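You operate a simulated robot arm through the tools that you are given. There is no shell and no other tool. Be economical: measure what you need, move in short steps, check, and stop when the job is done.

Carry out the task below with a simulated robot arm. There is one attempt and no reset: what you move stays moved.

JOB
Fit the gold weight in the green unit and set it to HI.
Fine: the old dark weight goes into the dark grey tray; shut the cover.

The check looks at the end state, three seconds after you hand in, the way a careful person would. Anything else that was tipped, shoved, dropped, spilled or broken makes it a failure. A push-on lid holds only when it is set on centred and level and pressed home; a screw cap is set on level and turned clockwise until tight.

ROBOT AND FRAMES
A 6-joint arm with a two-finger parallel gripper on a trunk, on a base that drives. Base frame: it is fixed to the floor where the robot stands at the start and does not move with it; the origin is under the middle of the robot, x ahead of it, y to its left, z up; the surface under the hand at the start is at about z = 0.86. Readings come in m, degrees, newtons and seconds.
With the tool pointing down near the work surface it reaches from about 0.36 to 0.88 m from the robot's upright axis, wherever it stands. Its first joint turns from -115.0 to 115.0 degrees. Places, roughly: black unit knob [0.5, 0.1, 0.9]; dark grey tray [0.8, -0.2, 0.9]; green unit cover [0.6, 0.1, 0.9]; seat of the green unit [0.6, 0.1, 0.9]. Payload 3.43 kg.
The TCP is the grasp point between the finger pads, 0.034 m short of the fingertips. In the tool frame z runs along the fingers and y along their closing line. The gripper opens to 0.128 m. The fingers are 0.024 m wide and 0.012 m thick; the gripper's body (0.048 by 0.13 m) begins 0.096 m behind the TCP.
Orientation is that of the tool frame in the base frame, as a unit quaternion [x, y, z, w]. With the fingers straight down and closing along the base's y, the tool's x points along the base's -x, its y along +y and its z along -z.

CONTROLS
- The arm moves only by the tool play_rows. Its argument "plan" is a list of rows, each an object of numbers (a shift or turn left out is 0, a gripper value left out holds the last): "wx", "wy", "wz": the turn, a rotation vector about the tool's x, y, z in degrees; "x", "y", "z": the shift along the tool's x, y, z in mm; "hand": the gripper command, from -1 (fully open) to 1 (shut), values between in proportion. In form: [{"wx": .., "wy": .., "wz": .., "x": .., "y": .., "z": .., "hand": ..}, ...]. A call has 1 to 12 rows; each row shifts and turns the commanded pose from where the row before left it, along the tool's axes as they then stand. A row lasts 0.2 s, in which the tool goes at most 0.05 m and 8.6 degrees; a call with a longer step from one row to the next is refused whole, and so is a gripper value outside its range. A pose out of reach is approached as far as the arm can. The call stops where the force on the tool passes 40 N (or 10 N more than at its start, if that is more) or the arm is blocked; 0.2 s more then pass. Each finger travels about 0.108 m/s and halts on what it meets, pressing with about 45 N; the grip force reading is that of the motor and also rises with nothing between the fingers. The clock runs only during rows and for 0.2 s after the last one: add rows that do not move to give the fingers time. The reply holds the time, the measured pose of the TCP, the force on the tool along the base axes, the opening and the grip force, in the units named above and with some noise, with the torque about the TCP (base axes, N m) and any sound that the robot's microphone picked up.
- Cameras (640 x 400 px; columns grow to the right, rows downward): "scene" is now at [0.0339, 0.1735, 1.3604]; the picture's right is [-0.25, -0.97, 0.00], its down [-0.40, 0.10, -0.91] and it looks along [0.88, -0.23, -0.41] (base axes); focal length 283 px, centre (320, 200). "wrist" rides on the gripper at [0.076, -0.011, -0.16] in the tool frame; the picture's right is [0.15, 0.99, 0.00], its down [-0.88, 0.13, -0.46] and it looks along [-0.45, 0.07, 0.89] (tool axes); focal length 234 px, centre (320, 200). There is no depth. A picture from a camera that has moved, and an enlarged one, comes with that camera's place and axes in the base frame and with its lens. The place of the scene camera against the robot may be out by one fixed shift of up to 0.018 m in any direction.
- snapshot(camera): a new picture of that camera. It takes no simulated time.
- slide_trunk(by): slides the trunk up (or, below 0, down) by that many m; the arm and the scene camera ride with it, the base frame stays. It gives what a move gives, with no picture.
- base_move(legs): drives the robot by 1 to 6 legs, each [ahead, turn to the left] in m and degrees, along the robot's own axes; the way and the turn of a leg run together, so that a leg with both is an arc; at most 1.5 m and 180 degrees a leg. The arm and the cameras ride along, it lands a little off, and it stops where it bumps. It gives what a move gives.
- pan_tilt(pan, tilt): turns the head with the scene camera to pan (to the left, within 103 degrees either way) and tilt (down, from -29 to 69), counted from straight ahead of the robot. It gives what a move gives.
- zoom(camera, box): a new picture of the part [left, top, right, bottom] of that camera's present view, enlarged. It takes no simulated time.
- finish_job(): hands the job in; it is judged then, once.

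Work in short steps. Places have to be worked out from the pictures, the camera data and where the tool is seen: move nearer, look again, correct. Check each grasp and each placing, and mend what went wrong. You have 120 turns and 98 pictures in all, those below and enlarged ones among them. Open the gripper and draw the arm clear of the work before you hand the job in, unless the task says otherwise; then end with one line.

The tools are called after "Request:" by a JSON object that holds its "op" and its "data". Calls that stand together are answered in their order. play_rows: Moves the arm, as the interface text tells. Its arguments: {"type":"object","properties":{"plan":{"type":"array"}},"required":["plan"]} The other tools are called the same way: slide_trunk (by) slides the trunk up or down; base_move (legs) drives the base; pan_tilt (pan, tilt) turns the head that bears the scene camera; snapshot (camera) takes a picture; zoom (camera, box) takes an enlarged picture of a part of a camera's view; finish_job () hands the job in.

At the start:

```text
time_s: 0.0
position: [0.4725, -0.1843, 1.1741]
ee_rot: [0.0, 1.0, 0.0, 0.0]
force: [-0.4, 0.3, -0.8]
ft_torque: [0.0, 0.01, 0.0]
gripper_width: 0.1279
grasp_force: 0.1
trunk travel left (down, up): [-0.6, 0.19]
robot x, y, heading: [0.0046, -0.0009, 0.1]
head pan, tilt: [-14.6, 24.3]
```

scene: 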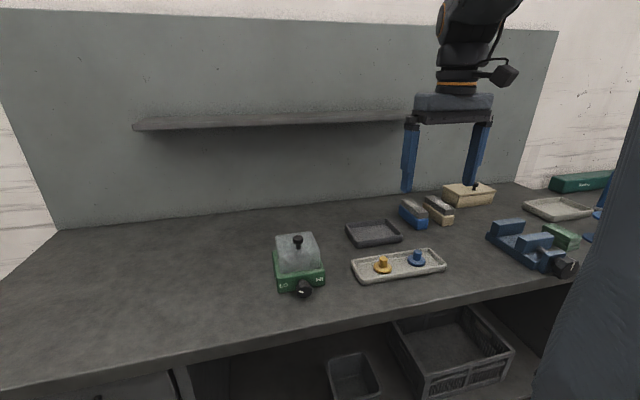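
wrist: 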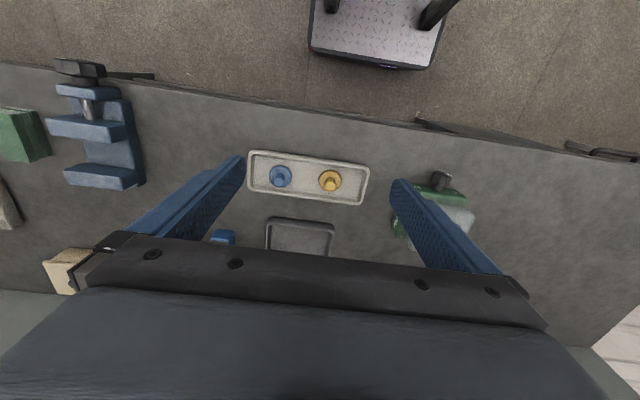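

The unit, tray and weights are all in view; I zoom in for detail on them.

Request:
{"op": "zoom", "data": {"camera": "scene", "box": [240, 210, 368, 310]}}

Request:
{"op": "zoom", "data": {"camera": "scene", "box": [330, 190, 490, 300]}}

```text
4.00 times, centred on (304, 260) of scene
camera zoom: at [0.0339, 0.1735, 1.3604], right [-0.25, -0.97, 0.0], down [-0.4, 0.1, -0.91], along [0.88, -0.23, -0.41], focal length 1132 px, centre (384, -40)
```

zoom: 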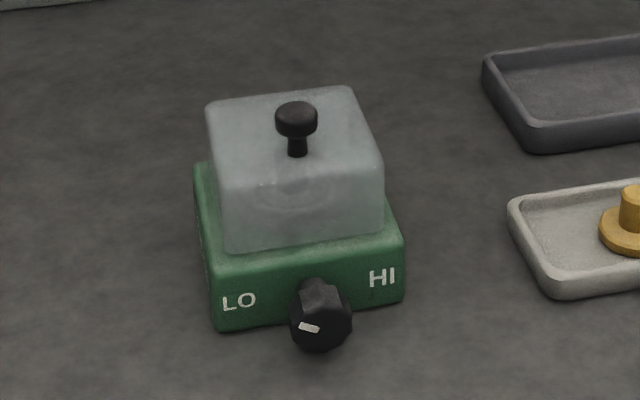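

```text
3.64 times, centred on (410, 245) of scene
camera zoom: at [0.0339, 0.1735, 1.3604], right [-0.25, -0.97, 0.0], down [-0.4, 0.1, -0.91], along [0.88, -0.23, -0.41], focal length 1029 px, centre (-7, 36)
```

zoom: 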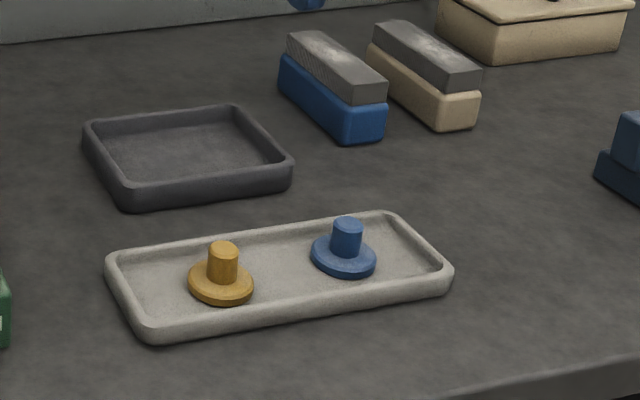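

The green unit has a translucent cover with a knob, and a front dial now at LO. I move the hand over by it for a wrist view.

Request:
{"op": "play_rows", "data": {"plan": [{"y": 45}, {"y": 45}, {"y": 45}, {"y": 45}, {"y": 45}, {"y": 30}, {}]}}

Request:
{"op": "snapshot", "data": {"camera": "wrist"}}

Request:
{"op": "snapshot", "data": {"camera": "scene"}}

```text
time_s: 1.6
position: [0.4725, 0.0742, 1.1746]
ee_rot: [0.0, 1.0, 0.0, 0.0]
force: [-0.6, 0.3, 0.7]
ft_torque: [0.0, -0.02, 0.03]
gripper_width: 0.1278
grasp_force: 0.0
trunk travel left (down, up): [-0.6, 0.19]
robot x, y, heading: [0.0004, -0.0012, -0.1]
head pan, tilt: [-14.6, 24.3]
```

```text
93 pictures are left
camera wrist: at [0.3971, 0.0623, 1.3335], right [-0.15, 0.99, 0.0], down [0.88, 0.13, 0.46], along [0.45, 0.07, -0.89], focal length 234 px, centre (320, 200)
```

wrist: 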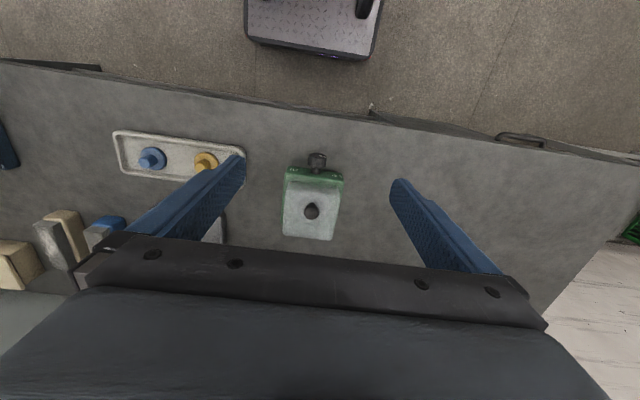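

```text
92 pictures are left
camera scene: at [0.0338, 0.1735, 1.3604], right [-0.25, -0.97, 0.0], down [-0.4, 0.1, -0.91], along [0.88, -0.23, -0.41], focal length 283 px, centre (320, 200)
```

scene: 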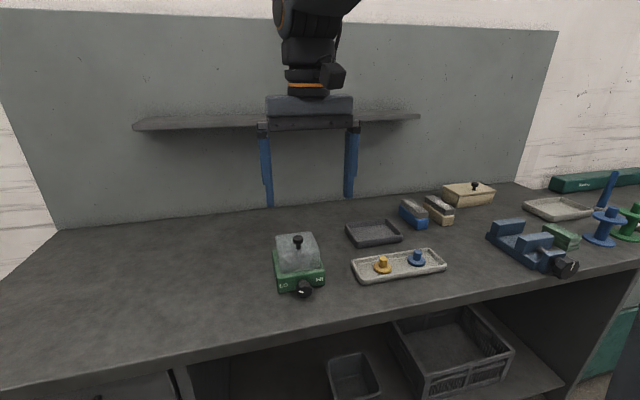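

Zooming on the unit from the wrist camera to see how the cover is held.

Request:
{"op": "zoom", "data": {"camera": "wrist", "box": [256, 140, 368, 250]}}

```text
3.64 times, centred on (312, 195) of wrist
camera zoom: at [0.3971, 0.0623, 1.3335], right [-0.15, 0.99, 0.0], down [0.88, 0.13, 0.46], along [0.45, 0.07, -0.89], focal length 852 px, centre (349, 218)
```

zoom: 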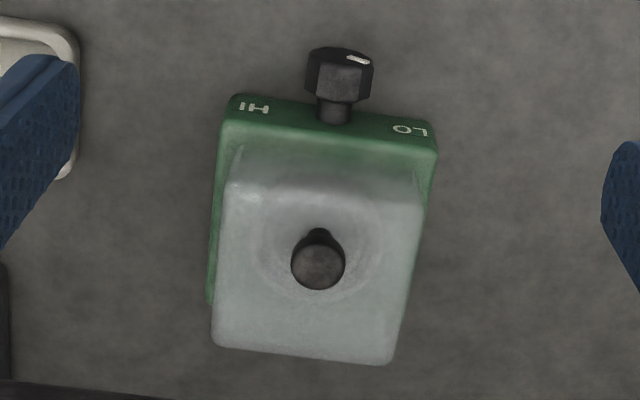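

Cover knob appears around (0.59–0.60, 0.08, ~1.0). I lower the hand while it is still short of the unit, to triangulate and view the cover's sides.

Request:
{"op": "play_rows", "data": {"plan": [{"z": 40, "x": 20}, {"z": 40, "x": 20}, {"z": 40, "x": 20}, {"x": 20}, {}]}}

Request:
{"op": "zoom", "data": {"camera": "wrist", "box": [220, 100, 420, 260]}}

Request:
{"op": "zoom", "data": {"camera": "scene", "box": [220, 150, 400, 310]}}

```text
time_s: 2.8
position: [0.395, 0.071, 1.0528]
ee_rot: [0.0, 1.0, 0.0, -0.001]
force: [-0.2, -0.4, -0.7]
ft_torque: [-0.01, 0.02, -0.01]
gripper_width: 0.128
grasp_force: 0.2
trunk travel left (down, up): [-0.6, 0.19]
robot x, y, heading: [-0.0006, 0.002, -0.0]
head pan, tilt: [-14.6, 24.3]
```

```text
2.50 times, centred on (320, 180) of wrist
camera zoom: at [0.3181, 0.0602, 1.2112], right [-0.15, 0.99, 0.0], down [0.88, 0.13, 0.46], along [0.45, 0.07, -0.89], focal length 585 px, centre (320, 250)
```

zoom: 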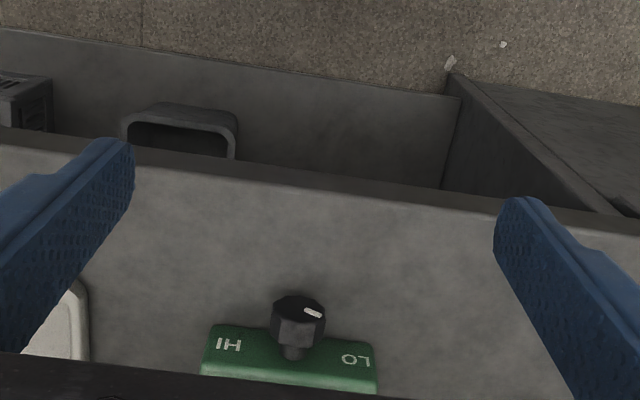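

```text
2.50 times, centred on (310, 230) of scene
camera zoom: at [0.0339, 0.1735, 1.3604], right [-0.25, -0.97, 0.0], down [-0.4, 0.1, -0.91], along [0.88, -0.23, -0.41], focal length 707 px, centre (345, 125)
```

zoom: 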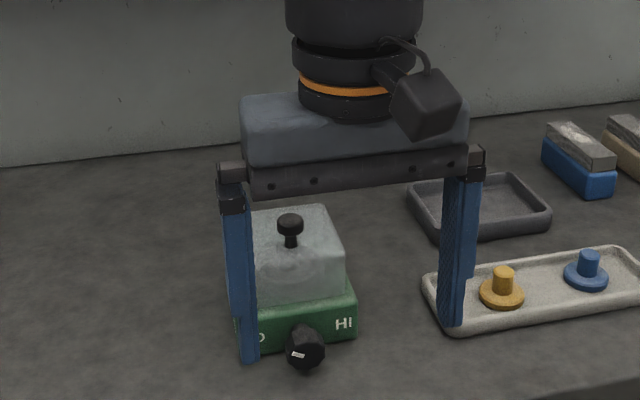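

Calibrating the scene camera against the fingertips puts it about 9 mm lower than nominal, so the cover knob is near (0.595, 0.078, 0.995). I go over it at a safe height and look again.

Request:
{"op": "play_rows", "data": {"plan": [{"z": -45, "x": -20}, {"z": -45, "x": -45}, {"x": -45}, {"x": -45}, {"x": -10, "y": 7}, {}]}}

Request:
{"op": "zoom", "data": {"camera": "wrist", "box": [220, 60, 420, 220]}}

Request:
{"op": "zoom", "data": {"camera": "scene", "box": [220, 150, 400, 310]}}

```text
refused: row 2 steps farther than a row can; nothing moved
```

```text
2.50 times, centred on (320, 140) of wrist
camera zoom: at [0.3181, 0.0602, 1.2112], right [-0.15, 0.99, 0.0], down [0.88, 0.13, 0.46], along [0.45, 0.07, -0.89], focal length 585 px, centre (320, 350)
```

zoom: 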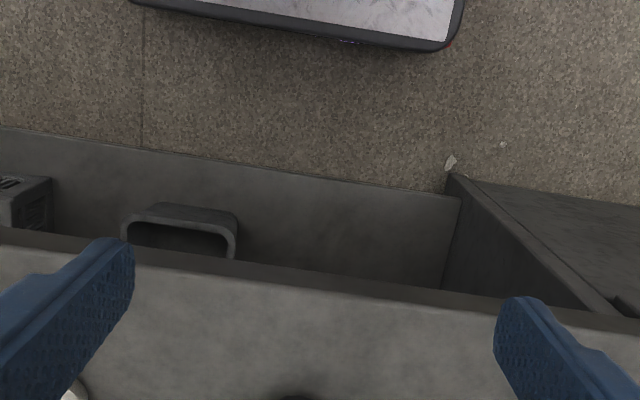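

```text
2.50 times, centred on (310, 230) of scene
camera zoom: at [0.0339, 0.1735, 1.3604], right [-0.25, -0.97, 0.0], down [-0.4, 0.1, -0.91], along [0.88, -0.23, -0.41], focal length 707 px, centre (345, 125)
```

zoom: 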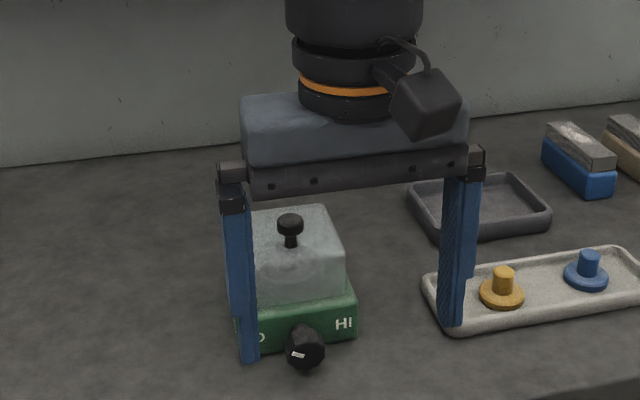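

The diagonal step was too long; I repeat it with smaller steps.

Request:
{"op": "play_rows", "data": {"plan": [{"z": -40, "x": -10}, {"z": -40, "x": -25}, {"x": -45}, {"x": -45}, {"x": -40, "y": 7}, {}]}}

Request:
{"op": "zoom", "data": {"camera": "wrist", "box": [220, 60, 420, 220]}}

Request:
{"op": "zoom", "data": {"camera": "scene", "box": [220, 150, 400, 310]}}

```text
time_s: 4.2
position: [0.5583, 0.0764, 1.1345]
ee_rot: [0.0, 1.0, 0.0, 0.001]
force: [-0.1, 0.1, 0.4]
ft_torque: [-0.01, -0.03, 0.01]
gripper_width: 0.1279
grasp_force: 0.0
trunk travel left (down, up): [-0.6, 0.19]
robot x, y, heading: [0.0, 0.0004, -0.2]
head pan, tilt: [-14.6, 24.3]
```

```text
2.50 times, centred on (320, 140) of wrist
camera zoom: at [0.4815, 0.0646, 1.2931], right [-0.15, 0.99, 0.0], down [0.88, 0.13, 0.46], along [0.45, 0.07, -0.89], focal length 585 px, centre (320, 350)
```

zoom: 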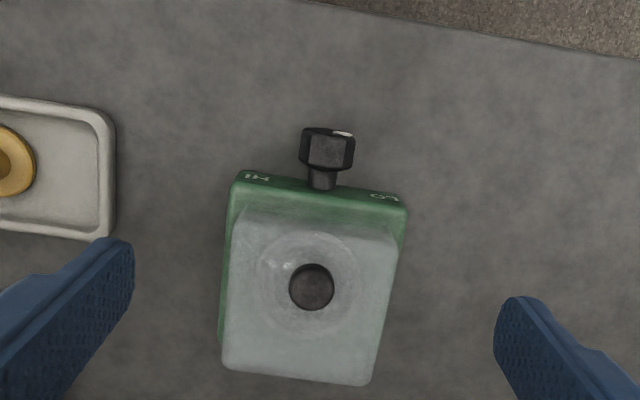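

```text
2.50 times, centred on (310, 230) of scene
camera zoom: at [0.0338, 0.1735, 1.3604], right [-0.25, -0.97, 0.0], down [-0.4, 0.1, -0.91], along [0.88, -0.23, -0.41], focal length 707 px, centre (345, 125)
```

zoom: 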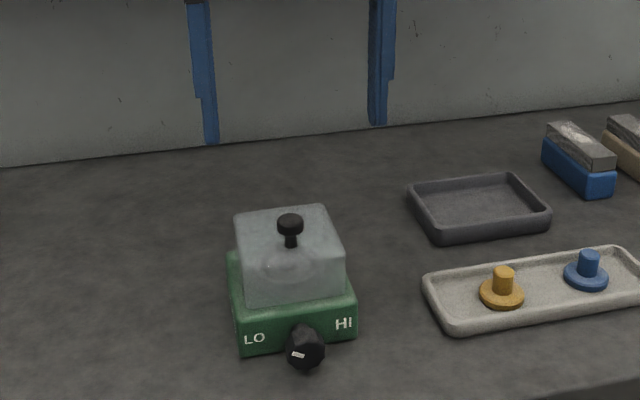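

Two wrist views agree: knob cap at about (0.596, 0.078, 0.99), cover top near 0.96. I come down over it with the fingertips ending just above the cover top, fingers half closed.

Request:
{"op": "play_rows", "data": {"plan": [{"x": -38, "y": 1.5, "hand": 0}, {"z": 40}, {"z": 40}, {"z": 30}, {"z": 10}, {}]}}

Request:
{"op": "zoom", "data": {"camera": "scene", "box": [240, 180, 368, 280]}}

Request:
{"op": "zoom", "data": {"camera": "wrist", "box": [220, 60, 420, 220]}}

```text
time_s: 5.6
position: [0.5952, 0.0794, 1.0148]
ee_rot: [0.0, 1.0, 0.0, 0.0]
force: [0.9, 0.5, 0.4]
ft_torque: [0.01, 0.02, 0.0]
gripper_width: 0.064
grasp_force: 0.1
trunk travel left (down, up): [-0.6, 0.19]
robot x, y, heading: [-0.0004, 0.0006, 0.0]
head pan, tilt: [-14.6, 24.3]
```

```text
4.00 times, centred on (304, 230) of scene
camera zoom: at [0.0339, 0.1735, 1.3604], right [-0.25, -0.97, 0.0], down [-0.4, 0.1, -0.91], along [0.88, -0.23, -0.41], focal length 1132 px, centre (384, 80)
```

zoom: 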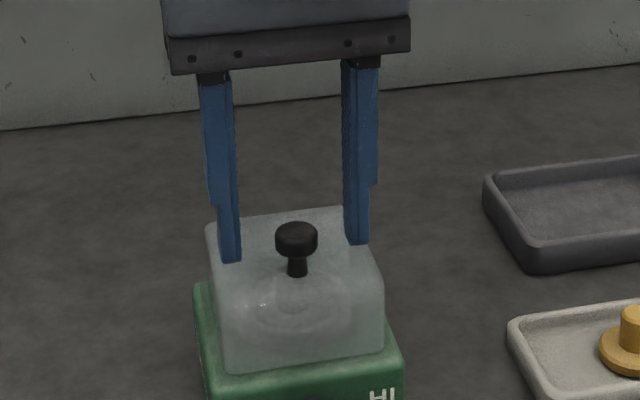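

```text
2.50 times, centred on (320, 140) of wrist
camera zoom: at [0.5196, 0.0682, 1.1735], right [-0.15, 0.99, 0.0], down [0.88, 0.13, 0.46], along [0.45, 0.07, -0.89], focal length 585 px, centre (320, 350)
```

zoom: 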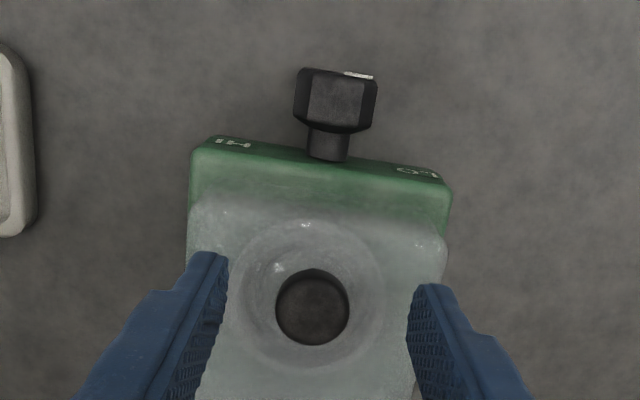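

Fingers bracket the knob, tips at the cap's lower edge. I go 9 mm lower and close.

Request:
{"op": "play_rows", "data": {"plan": [{"z": 9, "y": -1.5}, {"hand": 1}, {"hand": 1}, {"hand": 1}, {"hand": 1}]}}

Request:
{"op": "zoom", "data": {"camera": "scene", "box": [240, 180, 368, 280]}}

```text
time_s: 6.8
position: [0.5953, 0.078, 1.0057]
ee_rot: [0.0, 1.0, 0.0, 0.0]
force: [-1.8, -4.2, 1.5]
ft_torque: [-0.05, 0.03, -0.02]
gripper_width: 0.0254
grasp_force: 45.3
trunk travel left (down, up): [-0.6, 0.19]
robot x, y, heading: [0.0002, 0.0018, 0.1]
head pan, tilt: [-14.6, 24.3]
```

```text
4.00 times, centred on (304, 230) of scene
camera zoom: at [0.0338, 0.1733, 1.3605], right [-0.25, -0.97, 0.0], down [-0.4, 0.1, -0.91], along [0.88, -0.23, -0.41], focal length 1132 px, centre (384, 80)
```

zoom: 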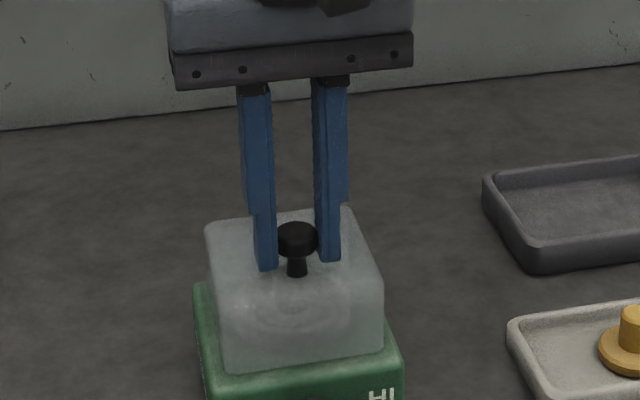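

The knob is held at 25 mm. I lift 12 mm gently and watch whether the cover comes level or hinges.

Request:
{"op": "play_rows", "data": {"plan": [{"z": -4}, {"z": -4}, {"z": -4}]}}

Request:
{"op": "zoom", "data": {"camera": "scene", "box": [240, 190, 368, 290]}}

```text
time_s: 7.6
position: [0.5966, 0.0776, 1.0157]
ee_rot: [0.001, 1.0, 0.0, 0.0]
force: [19.8, -9.4, -24.5]
ft_torque: [-0.22, -0.03, 0.0]
gripper_width: 0.0257
grasp_force: 45.3
trunk travel left (down, up): [-0.6, 0.19]
robot x, y, heading: [0.0028, -0.0073, -0.2]
head pan, tilt: [-14.6, 24.3]
```

```text
4.00 times, centred on (304, 240) of scene
camera zoom: at [0.036, 0.1731, 1.3604], right [-0.25, -0.97, 0.0], down [-0.4, 0.1, -0.91], along [0.88, -0.23, -0.41], focal length 1132 px, centre (384, 40)
```

zoom: 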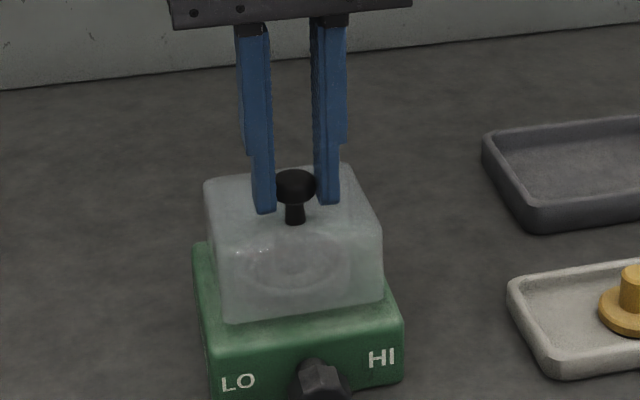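

The front edge rises while the rear stays, with a pull toward +x: the cover is hinged at the rear. I follow the arc, moving +x and watching the force.

Request:
{"op": "play_rows", "data": {"plan": [{"x": -4}, {"x": -4}, {"x": -4}]}}

```text
time_s: 8.4
position: [0.6057, 0.0777, 1.02]
ee_rot: [0.001, 1.0, 0.0, 0.001]
force: [-24.0, -15.7, 20.5]
ft_torque: [-0.43, 0.72, -0.1]
gripper_width: 0.0256
grasp_force: 44.7
trunk travel left (down, up): [-0.6, 0.19]
robot x, y, heading: [-0.0031, -0.0014, 0.2]
head pan, tilt: [-14.6, 24.3]
```

The force has reversed, so I overshot slightly. With the pivot near (0.676, 0.92) I relieve the load, then follow the arc and tilt the tool with the cover.

Request:
{"op": "play_rows", "data": {"plan": [{"x": 1.6, "z": -2.3}, {"wy": 4, "x": -6.5, "z": -5.4}, {"wy": 4, "x": -6.5, "z": -5.4}, {}]}}

Request:
{"op": "zoom", "data": {"camera": "scene", "box": [240, 190, 368, 290]}}

```text
time_s: 9.4
position: [0.6216, 0.0779, 1.0283]
ee_rot: [0.0, 0.998, 0.001, -0.07]
force: [4.0, -17.4, -8.5]
ft_torque: [-0.42, 0.05, -0.04]
gripper_width: 0.0252
grasp_force: 45.5
trunk travel left (down, up): [-0.6, 0.19]
robot x, y, heading: [0.0015, -0.0038, 0.0]
head pan, tilt: [-14.6, 24.3]
```

```text
4.00 times, centred on (304, 240) of scene
camera zoom: at [0.0347, 0.1724, 1.3604], right [-0.25, -0.97, 0.0], down [-0.4, 0.1, -0.91], along [0.88, -0.23, -0.41], focal length 1132 px, centre (384, 40)
```

zoom: 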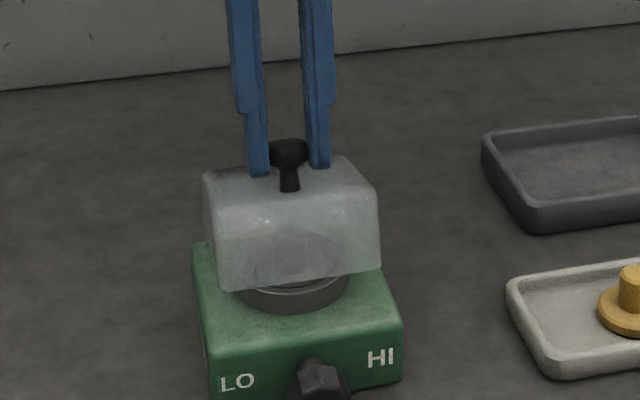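

The cover opens smoothly; there is a small sideways load from the unit's yaw, so I trim y and continue.

Request:
{"op": "play_rows", "data": {"plan": [{"y": -1.3}, {"wy": 4, "x": -6.5, "z": -5.4, "y": -0.4}, {"wy": 4, "x": -6.5, "z": -5.4, "y": -0.4}, {"wy": 4, "x": -6.5, "z": -5.4, "y": -0.4}, {}]}}

```text
time_s: 10.6
position: [0.644, 0.0762, 1.0387]
ee_rot: [-0.002, 0.985, 0.0, -0.174]
force: [15.4, -1.4, -24.7]
ft_torque: [0.02, -0.99, 0.01]
gripper_width: 0.0256
grasp_force: 44.8
trunk travel left (down, up): [-0.6, 0.19]
robot x, y, heading: [0.0037, -0.0023, 0.4]
head pan, tilt: [-14.6, 24.3]
```

Radial load is inward, so I relieve it and use a slightly smaller turn per step.

Request:
{"op": "play_rows", "data": {"plan": [{"x": -2.3, "z": 1.8}, {"wy": 3.2, "x": -6.7, "z": -4.5, "y": -0.3}, {"wy": 3.2, "x": -6.7, "z": -4.5, "y": -0.3}, {}]}}

Request:
{"op": "zoom", "data": {"camera": "scene", "box": [240, 160, 400, 285]}}

```text
time_s: 11.6
position: [0.6573, 0.0773, 1.0425]
ee_rot: [-0.001, 0.973, 0.001, -0.229]
force: [-10.3, 11.2, 8.6]
ft_torque: [0.34, 1.09, 0.09]
gripper_width: 0.0255
grasp_force: 44.6
trunk travel left (down, up): [-0.6, 0.19]
robot x, y, heading: [-0.0022, 0.001, -0.1]
head pan, tilt: [-14.6, 24.3]
```

```text
3.20 times, centred on (320, 222) of scene
camera zoom: at [0.0326, 0.1739, 1.3605], right [-0.25, -0.97, 0.0], down [-0.4, 0.1, -0.91], along [0.88, -0.23, -0.41], focal length 905 px, centre (320, 128)
```

zoom: 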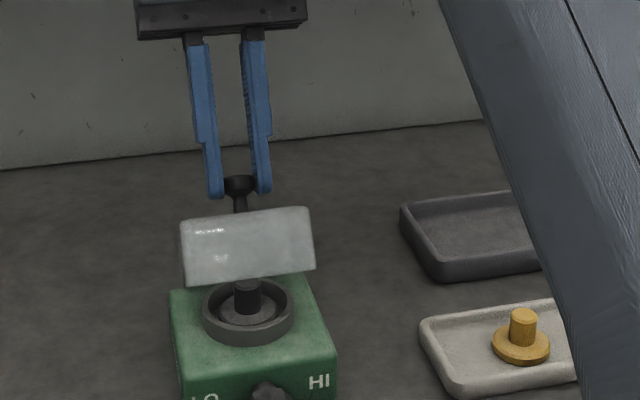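

About 40° open with the seat and dark weight visible. Continuing along the arc with tilt.

Request:
{"op": "play_rows", "data": {"plan": [{"wy": 4, "x": -5.5, "z": -4.5, "y": 0.8}, {"wy": 4, "x": -6.5, "z": -4.5}, {"wy": 4, "x": -6.5, "z": -4.5}, {}]}}

```text
time_s: 12.6
position: [0.678, 0.077, 1.043]
ee_rot: [-0.001, 0.946, 0.0, -0.325]
force: [5.7, 13.3, 23.2]
ft_torque: [0.34, -0.78, -0.21]
gripper_width: 0.0255
grasp_force: 45.1
out of reach, approached as far as the arm can: row 3
trunk travel left (down, up): [-0.6, 0.19]
robot x, y, heading: [-0.0014, 0.0009, 0.2]
head pan, tilt: [-14.6, 24.3]
```

The arm hits its reach at about 38° of tilt with the cover some 45° open. I now untilt while carrying the knob over the arc, letting the cap pivot in the pads.

Request:
{"op": "play_rows", "data": {"plan": [{"wy": -4, "x": -5.4, "z": -3.6}, {"wy": -4, "x": -5.5, "z": -3.8}, {}]}}

Request:
{"op": "zoom", "data": {"camera": "scene", "box": [240, 160, 400, 285]}}

```text
time_s: 13.4
position: [0.6908, 0.0773, 1.0396]
ee_rot: [0.0, 0.965, 0.0, -0.263]
force: [-11.5, 13.4, -5.3]
ft_torque: [0.25, 1.41, -0.19]
gripper_width: 0.0254
grasp_force: 44.5
trunk travel left (down, up): [-0.6, 0.19]
robot x, y, heading: [-0.0003, 0.0002, 0.0]
head pan, tilt: [-14.6, 24.3]
```

```text
3.20 times, centred on (320, 222) of scene
camera zoom: at [0.0335, 0.1741, 1.3602], right [-0.25, -0.97, 0.0], down [-0.4, 0.1, -0.91], along [0.88, -0.23, -0.41], focal length 905 px, centre (320, 128)
```

zoom: 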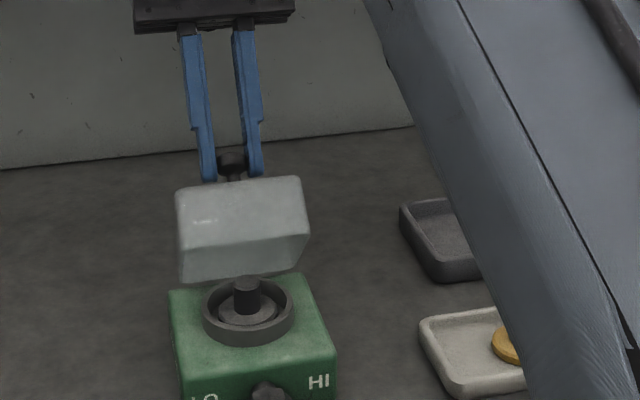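

Cover around 60° open. I keep following the arc and untilting.

Request:
{"op": "play_rows", "data": {"plan": [{"wy": -5, "x": -9.5, "z": -4.6, "y": 1}, {"wy": -5, "x": -9.5, "z": -2.4}, {"wy": -5, "x": -9.6, "z": -0.2}, {}]}}

Request:
{"op": "zoom", "data": {"camera": "scene", "box": [240, 160, 400, 285]}}

```text
time_s: 14.4
position: [0.7196, 0.0768, 1.0389]
ee_rot: [0.001, 0.991, 0.001, -0.132]
force: [-5.4, 4.2, 17.0]
ft_torque: [0.17, 1.32, -0.28]
gripper_width: 0.0251
grasp_force: 45.0
trunk travel left (down, up): [-0.6, 0.19]
robot x, y, heading: [0.0012, 0.0029, -0.1]
head pan, tilt: [-14.6, 24.3]
```

```text
3.20 times, centred on (320, 222) of scene
camera zoom: at [0.0332, 0.1736, 1.3605], right [-0.25, -0.97, 0.0], down [-0.4, 0.1, -0.91], along [0.88, -0.23, -0.41], focal length 905 px, centre (320, 128)
```

zoom: 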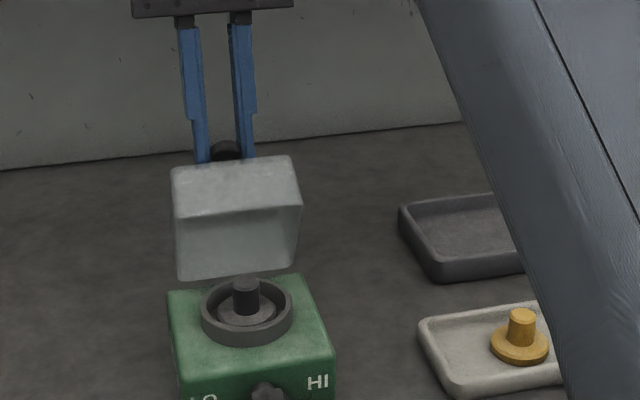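

Still tracking well; refit of the pivot gives about (0.683, 0.905). I continue to vertical tool.

Request:
{"op": "play_rows", "data": {"plan": [{"wy": -5, "x": -8.0, "z": -3.2}, {"wy": -5, "x": -9.1, "z": 2.4}, {"wy": -5, "x": -8.5, "z": 4.2}, {}]}}

Request:
{"op": "zoom", "data": {"camera": "scene", "box": [240, 160, 400, 285]}}

```text
time_s: 15.4
position: [0.7464, 0.0767, 1.028]
ee_rot: [0.0, 1.0, 0.0, -0.002]
force: [-7.1, -0.2, 7.1]
ft_torque: [-0.07, 1.24, -0.03]
gripper_width: 0.0254
grasp_force: 44.7
trunk travel left (down, up): [-0.6, 0.19]
robot x, y, heading: [-0.0014, 0.0023, 0.0]
head pan, tilt: [-14.6, 24.3]
```

```text
3.20 times, centred on (320, 222) of scene
camera zoom: at [0.0334, 0.1735, 1.3604], right [-0.25, -0.97, 0.0], down [-0.4, 0.1, -0.91], along [0.88, -0.23, -0.41], focal length 905 px, centre (320, 128)
```

zoom: 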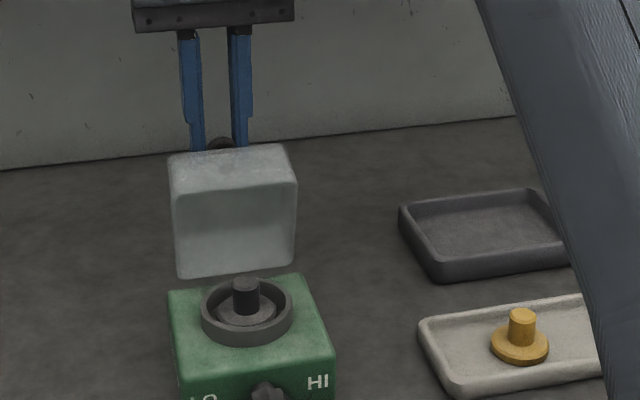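

The cover is about 80° open. I go on down the back side, watching for the stop.

Request:
{"op": "play_rows", "data": {"plan": [{"x": -9.5, "z": 6.7}, {"x": -8.5, "z": 6.7}, {}]}}

Request:
{"op": "play_rows", "data": {"plan": [{"x": -7.8, "z": 7.5}, {}]}}

Request:
{"op": "zoom", "data": {"camera": "scene", "box": [240, 160, 400, 285]}}

```text
time_s: 16.2
position: [0.7644, 0.0765, 1.0146]
ee_rot: [0.0, 1.0, 0.0, -0.003]
force: [0.4, 0.2, 0.2]
ft_torque: [0.02, -0.05, 0.0]
gripper_width: 0.0001
grasp_force: 33.6
trunk travel left (down, up): [-0.6, 0.19]
robot x, y, heading: [-0.0005, -0.0032, 0.1]
head pan, tilt: [-14.6, 24.3]
```

```text
time_s: 16.8
position: [0.7721, 0.0768, 1.0079]
ee_rot: [0.0, 1.0, 0.0, -0.003]
force: [0.9, 0.0, 0.2]
ft_torque: [0.03, -0.01, 0.03]
gripper_width: 0.0001
grasp_force: 33.1
trunk travel left (down, up): [-0.6, 0.19]
robot x, y, heading: [-0.002, 0.0008, 0.0]
head pan, tilt: [-14.6, 24.3]
```

```text
3.20 times, centred on (320, 222) of scene
camera zoom: at [0.0339, 0.1735, 1.3604], right [-0.25, -0.97, 0.0], down [-0.4, 0.1, -0.91], along [0.88, -0.23, -0.41], focal length 905 px, centre (320, 128)
```

zoom: 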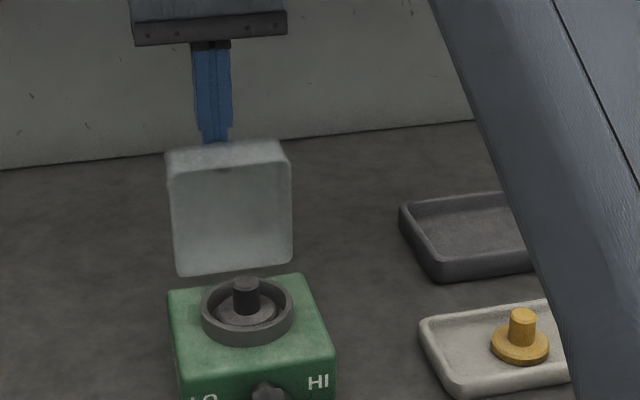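

The knob slipped free and the cover rests open past vertical. I raise the hand straight up, open it and check.

Request:
{"op": "play_rows", "data": {"plan": [{"z": -40}, {"z": -40}, {"z": -40, "hand": 0}, {"z": -30}, {}]}}

Request:
{"op": "play_rows", "data": {"plan": [{"x": 45}, {"x": 45}, {"x": 45}, {"x": 45}, {"x": 25}, {}]}}

Request:
{"op": "zoom", "data": {"camera": "scene", "box": [240, 180, 400, 305]}}

Request:
{"op": "zoom", "data": {"camera": "wrist", "box": [200, 60, 440, 240]}}

```text
time_s: 18.0
position: [0.7715, 0.0766, 1.1582]
ee_rot: [0.0, 1.0, 0.0, -0.004]
force: [-0.2, -0.9, 0.1]
ft_torque: [0.02, -0.01, -0.01]
gripper_width: 0.0641
grasp_force: 0.1
trunk travel left (down, up): [-0.6, 0.19]
robot x, y, heading: [-0.0014, -0.003, -0.1]
head pan, tilt: [-14.6, 24.3]
```

```text
time_s: 19.4
position: [0.5676, 0.0779, 1.1577]
ee_rot: [0.0, 1.0, -0.001, -0.003]
force: [-0.7, -1.0, -0.8]
ft_torque: [-0.03, -0.02, 0.01]
gripper_width: 0.064
grasp_force: 0.0
trunk travel left (down, up): [-0.6, 0.19]
robot x, y, heading: [-0.0017, -0.0008, 0.0]
head pan, tilt: [-14.6, 24.3]
```

```text
3.20 times, centred on (320, 242) of scene
camera zoom: at [0.0339, 0.1735, 1.3604], right [-0.25, -0.97, 0.0], down [-0.4, 0.1, -0.91], along [0.88, -0.23, -0.41], focal length 905 px, centre (320, 64)
```

zoom: 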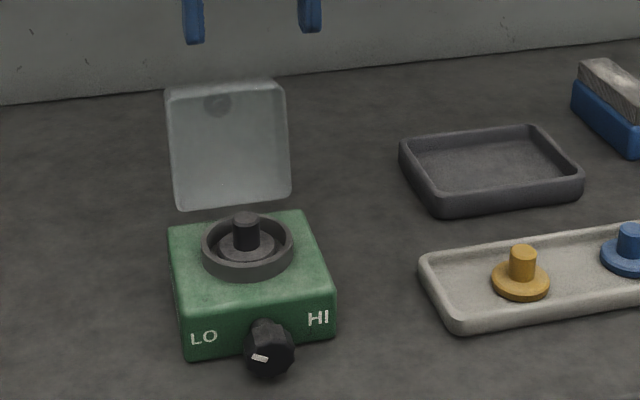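

```text
2.22 times, centred on (320, 150) of wrist
camera zoom: at [0.4919, 0.0657, 1.3169], right [-0.15, 0.99, 0.0], down [0.88, 0.13, 0.45], along [0.44, 0.07, -0.89], focal length 520 px, centre (320, 311)
```

zoom: 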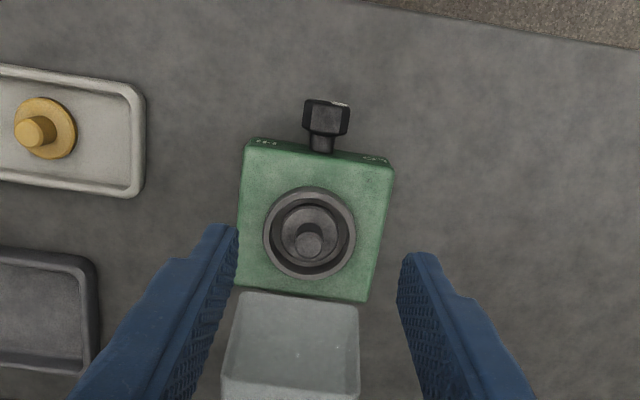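

The cover stands open, dark weight's stem at about (0.622, 0.078, top 0.945). I move above it and look again before gripping.

Request:
{"op": "play_rows", "data": {"plan": [{"x": -45}, {"x": -9, "z": 40}, {"z": 45}, {"z": 30}, {}]}}

Request:
{"op": "zoom", "data": {"camera": "scene", "box": [240, 200, 368, 300]}}

Request:
{"op": "zoom", "data": {"camera": "wrist", "box": [220, 40, 420, 200]}}

```text
time_s: 20.6
position: [0.6215, 0.0769, 1.0429]
ee_rot: [-0.001, 1.0, 0.0, -0.004]
force: [-0.2, 0.2, -0.3]
ft_torque: [0.0, -0.01, 0.02]
gripper_width: 0.064
grasp_force: 0.0
trunk travel left (down, up): [-0.6, 0.19]
robot x, y, heading: [-0.0009, 0.0014, -0.1]
head pan, tilt: [-14.6, 24.3]
```

```text
4.00 times, centred on (304, 250) of scene
camera zoom: at [0.0339, 0.1735, 1.3604], right [-0.25, -0.97, 0.0], down [-0.4, 0.1, -0.91], along [0.88, -0.23, -0.41], focal length 1132 px, centre (384, 0)
```

zoom: 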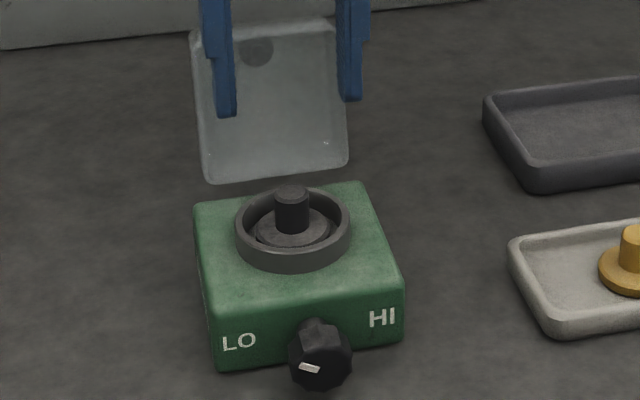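

```text
2.50 times, centred on (320, 120) of wrist
camera zoom: at [0.547, 0.066, 1.2025], right [-0.15, 0.99, 0.0], down [0.88, 0.13, 0.45], along [0.44, 0.07, -0.89], focal length 585 px, centre (320, 400)
```

zoom: 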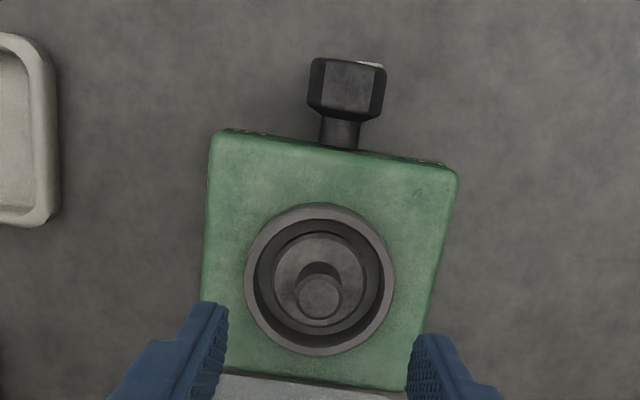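

Stem top at about (0.623, 0.0785, 0.946). I lower to just above the rim and check.

Request:
{"op": "play_rows", "data": {"plan": [{"x": -2, "y": 1.5, "z": 30}, {"z": 30}, {"z": 12}, {}]}}

Request:
{"op": "zoom", "data": {"camera": "scene", "box": [256, 210, 352, 285]}}

Request:
{"op": "zoom", "data": {"camera": "wrist", "box": [220, 40, 420, 200]}}

```text
time_s: 21.6
position: [0.6244, 0.0796, 0.9719]
ee_rot: [0.0, 1.0, 0.0, -0.004]
force: [-0.4, 0.1, 0.1]
ft_torque: [-0.01, 0.02, 0.0]
gripper_width: 0.064
grasp_force: 0.1
trunk travel left (down, up): [-0.6, 0.19]
robot x, y, heading: [-0.002, -0.0003, -0.2]
head pan, tilt: [-14.6, 24.3]
```

```text
5.33 times, centred on (304, 248) of scene
camera zoom: at [0.0339, 0.1735, 1.3604], right [-0.25, -0.97, 0.0], down [-0.4, 0.1, -0.91], along [0.88, -0.23, -0.41], focal length 1509 px, centre (405, -53)
```

zoom: 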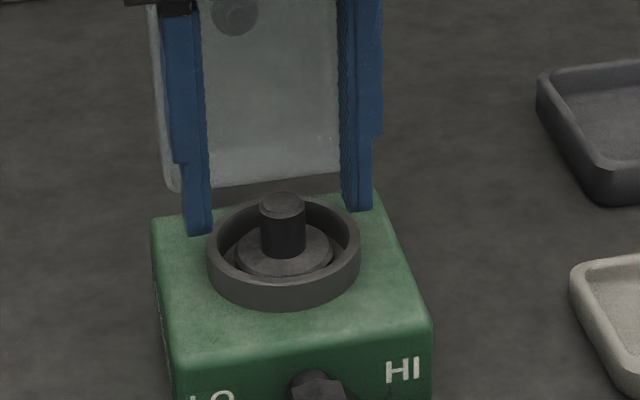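

```text
2.50 times, centred on (320, 120) of wrist
camera zoom: at [0.5488, 0.0678, 1.1315], right [-0.15, 0.99, 0.0], down [0.88, 0.13, 0.45], along [0.44, 0.07, -0.89], focal length 585 px, centre (320, 400)
```

zoom: 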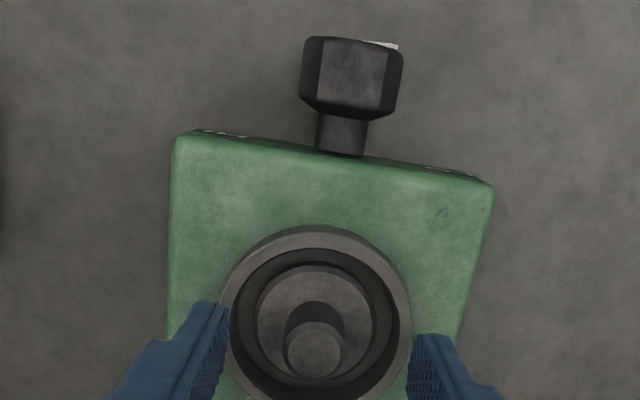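

Tips sit about 9 mm below the stem top and above the rim. I drop 4 mm more and close.

Request:
{"op": "play_rows", "data": {"plan": [{"z": 4, "y": -1, "x": 0.5}, {"hand": 0.6}, {"hand": 1}, {"hand": 1}, {"hand": 1}, {}]}}

Request:
{"op": "zoom", "data": {"camera": "scene", "box": [256, 210, 352, 285]}}

```text
time_s: 23.0
position: [0.6221, 0.0785, 0.9674]
ee_rot: [0.001, 1.0, 0.0, -0.004]
force: [0.0, -0.2, -0.3]
ft_torque: [0.0, -0.01, 0.01]
gripper_width: 0.0206
grasp_force: 44.9
trunk travel left (down, up): [-0.6, 0.19]
robot x, y, heading: [-0.0008, 0.0035, 0.0]
head pan, tilt: [-14.6, 24.3]
```

```text
5.33 times, centred on (304, 248) of scene
camera zoom: at [0.0339, 0.1735, 1.3604], right [-0.25, -0.97, 0.0], down [-0.4, 0.1, -0.91], along [0.88, -0.23, -0.41], focal length 1509 px, centre (405, -53)
```

zoom: 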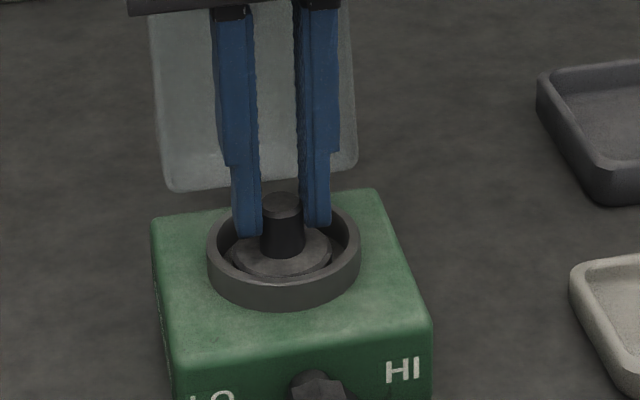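

Stem gripped with no side force; the seated grasp is TCP (0.622, 0.0785, 0.967). I lift straight up.

Request:
{"op": "play_rows", "data": {"plan": [{"z": -5}, {"z": -15}, {"z": -30}, {"z": -40}, {"z": -40}, {}]}}

Request:
{"op": "snapshot", "data": {"camera": "scene"}}

Request:
{"op": "snapshot", "data": {"camera": "wrist"}}

```text
time_s: 24.4
position: [0.6221, 0.0806, 1.0975]
ee_rot: [0.0, 1.0, -0.001, -0.003]
force: [0.2, -0.6, -1.4]
ft_torque: [-0.02, 0.01, -0.02]
gripper_width: 0.0205
grasp_force: 45.3
trunk travel left (down, up): [-0.6, 0.19]
robot x, y, heading: [-0.0032, 0.0012, -0.1]
head pan, tilt: [-14.6, 24.3]
```

```text
67 pictures are left
camera scene: at [0.0339, 0.1735, 1.3604], right [-0.25, -0.97, 0.0], down [-0.4, 0.1, -0.91], along [0.88, -0.23, -0.41], focal length 283 px, centre (320, 200)
```

scene: 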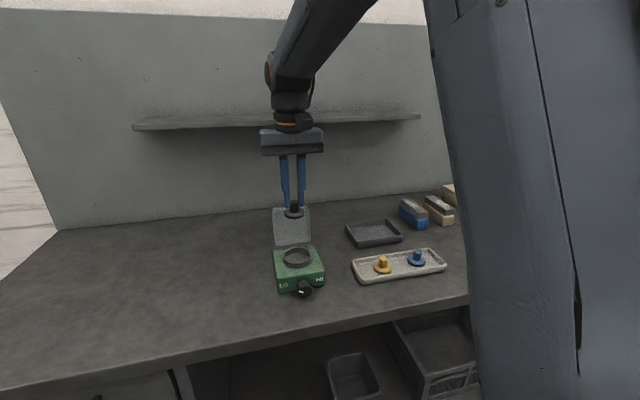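

```text
66 pictures are left
camera wrist: at [0.5466, 0.0682, 1.2569], right [-0.15, 0.99, 0.0], down [0.88, 0.13, 0.45], along [0.44, 0.07, -0.89], focal length 234 px, centre (320, 200)
```

wrist: 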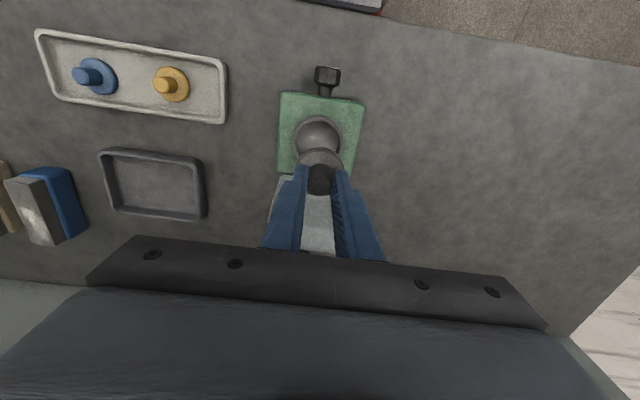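

Weight in hand. The dark tray's centre is about (0.755, -0.201); I carry it there at this height.

Request:
{"op": "play_rows", "data": {"plan": [{"y": -42}, {"y": -40, "x": -15}, {"y": -40, "x": -23}, {"y": -40, "x": -24}, {"y": -40, "x": -24}, {"y": -40, "x": -24}, {"y": -40, "x": -23}, {}]}}

Request:
{"op": "zoom", "data": {"camera": "scene", "box": [310, 150, 470, 275]}}

Request:
{"op": "snapshot", "data": {"camera": "wrist"}}

```text
time_s: 26.2
position: [0.7542, -0.203, 1.0969]
ee_rot: [0.0, 1.0, -0.001, -0.004]
force: [-0.4, -0.7, -0.2]
ft_torque: [0.02, 0.0, 0.01]
gripper_width: 0.0207
grasp_force: 45.2
trunk travel left (down, up): [-0.6, 0.19]
robot x, y, heading: [-0.0007, 0.0034, -0.2]
head pan, tilt: [-14.6, 24.3]
```

```text
3.20 times, centred on (390, 212) of scene
camera zoom: at [0.034, 0.1734, 1.3604], right [-0.25, -0.97, 0.0], down [-0.4, 0.1, -0.91], along [0.88, -0.23, -0.41], focal length 905 px, centre (96, 160)
```

zoom: 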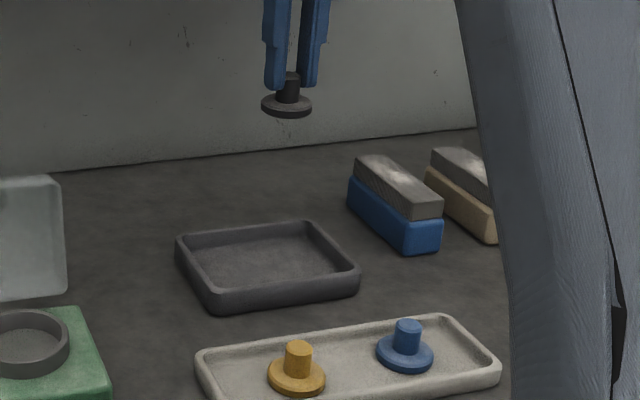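

```text
64 pictures are left
camera wrist: at [0.6791, -0.2145, 1.2574], right [-0.15, 0.99, 0.0], down [0.88, 0.13, 0.45], along [0.44, 0.07, -0.89], focal length 234 px, centre (320, 200)
```

wrist: 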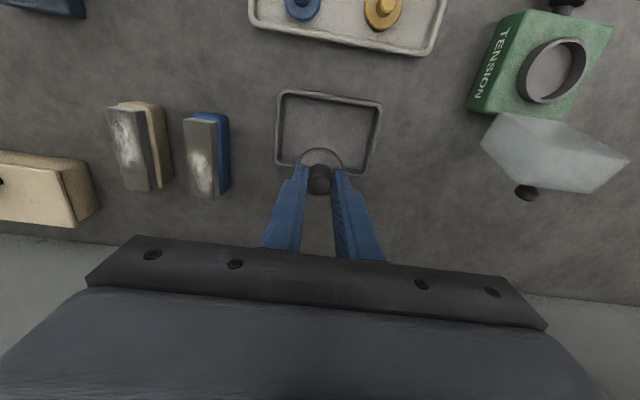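

Tray centre refines to about (0.750, -0.192). I shift and lower.

Request:
{"op": "play_rows", "data": {"plan": [{"y": 10, "x": 4, "z": 20}, {"z": 45}, {"z": 45}, {"z": 25}, {}]}}

Request:
{"op": "zoom", "data": {"camera": "scene", "box": [330, 190, 426, 265]}}

```text
time_s: 27.4
position: [0.7493, -0.1928, 0.9614]
ee_rot: [0.0, 1.0, 0.0, -0.004]
force: [0.1, 0.2, -1.3]
ft_torque: [-0.02, 0.01, -0.01]
gripper_width: 0.0205
grasp_force: 44.9
trunk travel left (down, up): [-0.6, 0.19]
robot x, y, heading: [0.0003, 0.0002, -0.3]
head pan, tilt: [-14.6, 24.3]
```

```text
5.33 times, centred on (378, 228) of scene
camera zoom: at [0.0339, 0.1734, 1.3604], right [-0.25, -0.97, 0.0], down [-0.4, 0.1, -0.91], along [0.88, -0.23, -0.41], focal length 1509 px, centre (11, 53)
```

zoom: 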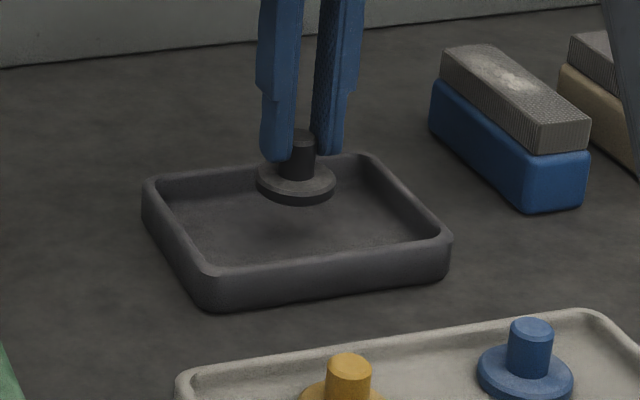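

Centred above the tray. I lower in small steps, watching for contact.

Request:
{"op": "play_rows", "data": {"plan": [{"z": 12}, {"z": 8}, {"z": 4}, {}]}}

Request:
{"op": "play_rows", "data": {"plan": [{"z": 3}, {"z": 3}, {"z": 2}, {}]}}

```text
time_s: 28.4
position: [0.7506, -0.1933, 0.9365]
ee_rot: [0.0, 1.0, 0.0, -0.003]
force: [-0.2, -0.1, -0.8]
ft_torque: [0.0, -0.02, 0.01]
gripper_width: 0.0202
grasp_force: 44.9
trunk travel left (down, up): [-0.6, 0.19]
robot x, y, heading: [-0.003, -0.0029, -0.1]
head pan, tilt: [-14.6, 24.3]
```

```text
time_s: 29.4
position: [0.7514, -0.1938, 0.9289]
ee_rot: [0.0, 1.0, 0.0, -0.004]
force: [-0.4, 0.0, -1.7]
ft_torque: [0.01, 0.03, -0.02]
gripper_width: 0.0203
grasp_force: 45.0
trunk travel left (down, up): [-0.6, 0.19]
robot x, y, heading: [-0.0024, 0.0007, -0.0]
head pan, tilt: [-14.6, 24.3]
```

No contact yet; I continue in 2 mm steps.

Request:
{"op": "play_rows", "data": {"plan": [{"z": 2}, {"z": 2}, {"z": 2}, {}]}}

Request:
{"op": "zoom", "data": {"camera": "scene", "box": [330, 190, 426, 265]}}

```text
time_s: 30.4
position: [0.7512, -0.1934, 0.9255]
ee_rot: [0.0, 1.0, 0.0, -0.001]
force: [-3.5, 2.2, 21.0]
ft_torque: [0.23, 0.24, 0.01]
gripper_width: 0.0207
grasp_force: 45.6
trunk travel left (down, up): [-0.6, 0.19]
robot x, y, heading: [-0.0022, -0.003, 0.0]
head pan, tilt: [-14.6, 24.3]
```

```text
5.33 times, centred on (378, 228) of scene
camera zoom: at [0.0329, 0.1737, 1.3605], right [-0.25, -0.97, 0.0], down [-0.4, 0.1, -0.91], along [0.88, -0.23, -0.41], focal length 1509 px, centre (11, 53)
```

zoom: 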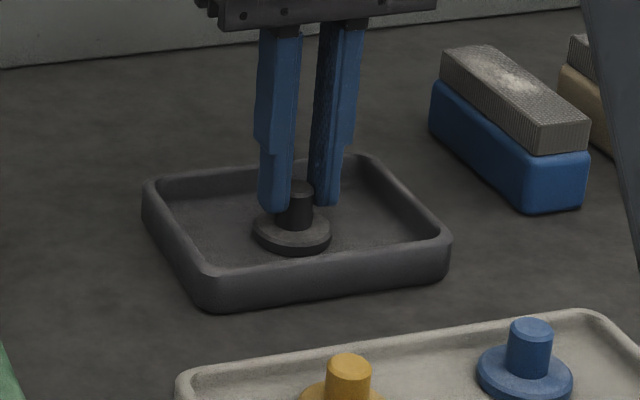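

Contact at TCP z 0.926. I back off 1 mm, open slightly and withdraw upward.

Request:
{"op": "play_rows", "data": {"plan": [{"z": -1.5, "hand": 0.4}, {}, {}, {"z": -30}, {"z": -45}, {"z": -45}, {}]}}

Request:
{"op": "zoom", "data": {"camera": "scene", "box": [330, 190, 458, 290]}}

```text
time_s: 32.0
position: [0.749, -0.1956, 1.0454]
ee_rot: [0.0, 1.0, 0.0, -0.003]
force: [0.2, 0.3, -0.8]
ft_torque: [0.03, 0.0, -0.01]
gripper_width: 0.0384
grasp_force: 0.1
trunk travel left (down, up): [-0.6, 0.19]
robot x, y, heading: [-0.004, -0.002, -0.1]
head pan, tilt: [-14.6, 24.3]
```

```text
4.00 times, centred on (394, 240) of scene
camera zoom: at [0.0339, 0.1734, 1.3604], right [-0.25, -0.97, 0.0], down [-0.4, 0.1, -0.91], along [0.88, -0.23, -0.41], focal length 1132 px, centre (24, 40)
```

zoom: 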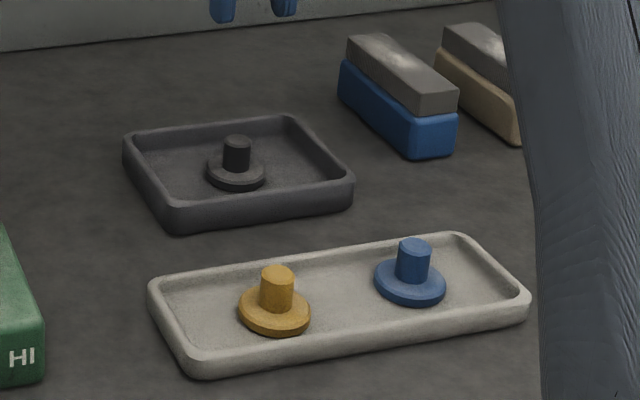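

Dark weight stands in the dark tray. The gold stem is at about (0.584, -0.146, top 0.905); I go above it.

Request:
{"op": "play_rows", "data": {"plan": [{"x": 42, "y": 12}, {"x": 42, "y": 12}, {"x": 42, "y": 13}, {"x": 39, "y": 12}, {"z": 40, "hand": 0.2}, {}]}}

Request:
{"op": "zoom", "data": {"camera": "scene", "box": [330, 210, 458, 310]}}

Request:
{"op": "zoom", "data": {"camera": "wrist", "box": [220, 40, 420, 200]}}

```text
time_s: 33.4
position: [0.5874, -0.1433, 1.0052]
ee_rot: [0.0, 1.0, 0.0, -0.005]
force: [0.3, -0.6, -0.2]
ft_torque: [0.0, -0.01, -0.01]
gripper_width: 0.0511
grasp_force: 0.0
trunk travel left (down, up): [-0.6, 0.19]
robot x, y, heading: [-0.0018, -0.0014, -0.0]
head pan, tilt: [-14.6, 24.3]
```

```text
4.00 times, centred on (394, 260) of scene
camera zoom: at [0.0338, 0.1734, 1.3604], right [-0.25, -0.97, 0.0], down [-0.4, 0.1, -0.91], along [0.88, -0.23, -0.41], focal length 1132 px, centre (24, -40)
```

zoom: 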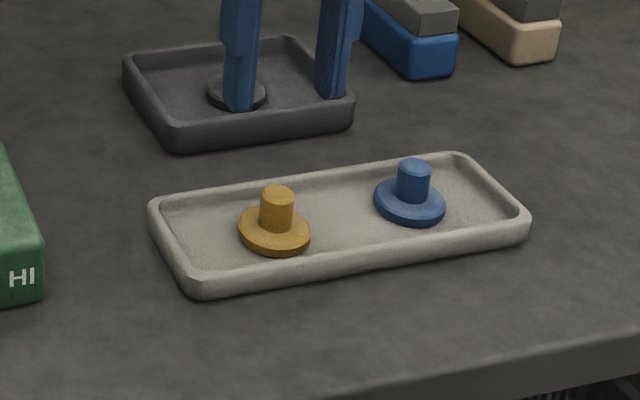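

```text
2.50 times, centred on (320, 120) of wrist
camera zoom: at [0.5119, -0.1549, 1.1645], right [-0.15, 0.99, 0.0], down [0.88, 0.13, 0.45], along [0.44, 0.07, -0.89], focal length 585 px, centre (320, 400)
```

zoom: 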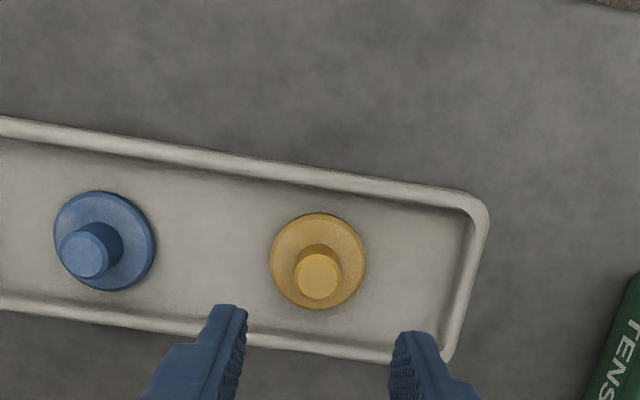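

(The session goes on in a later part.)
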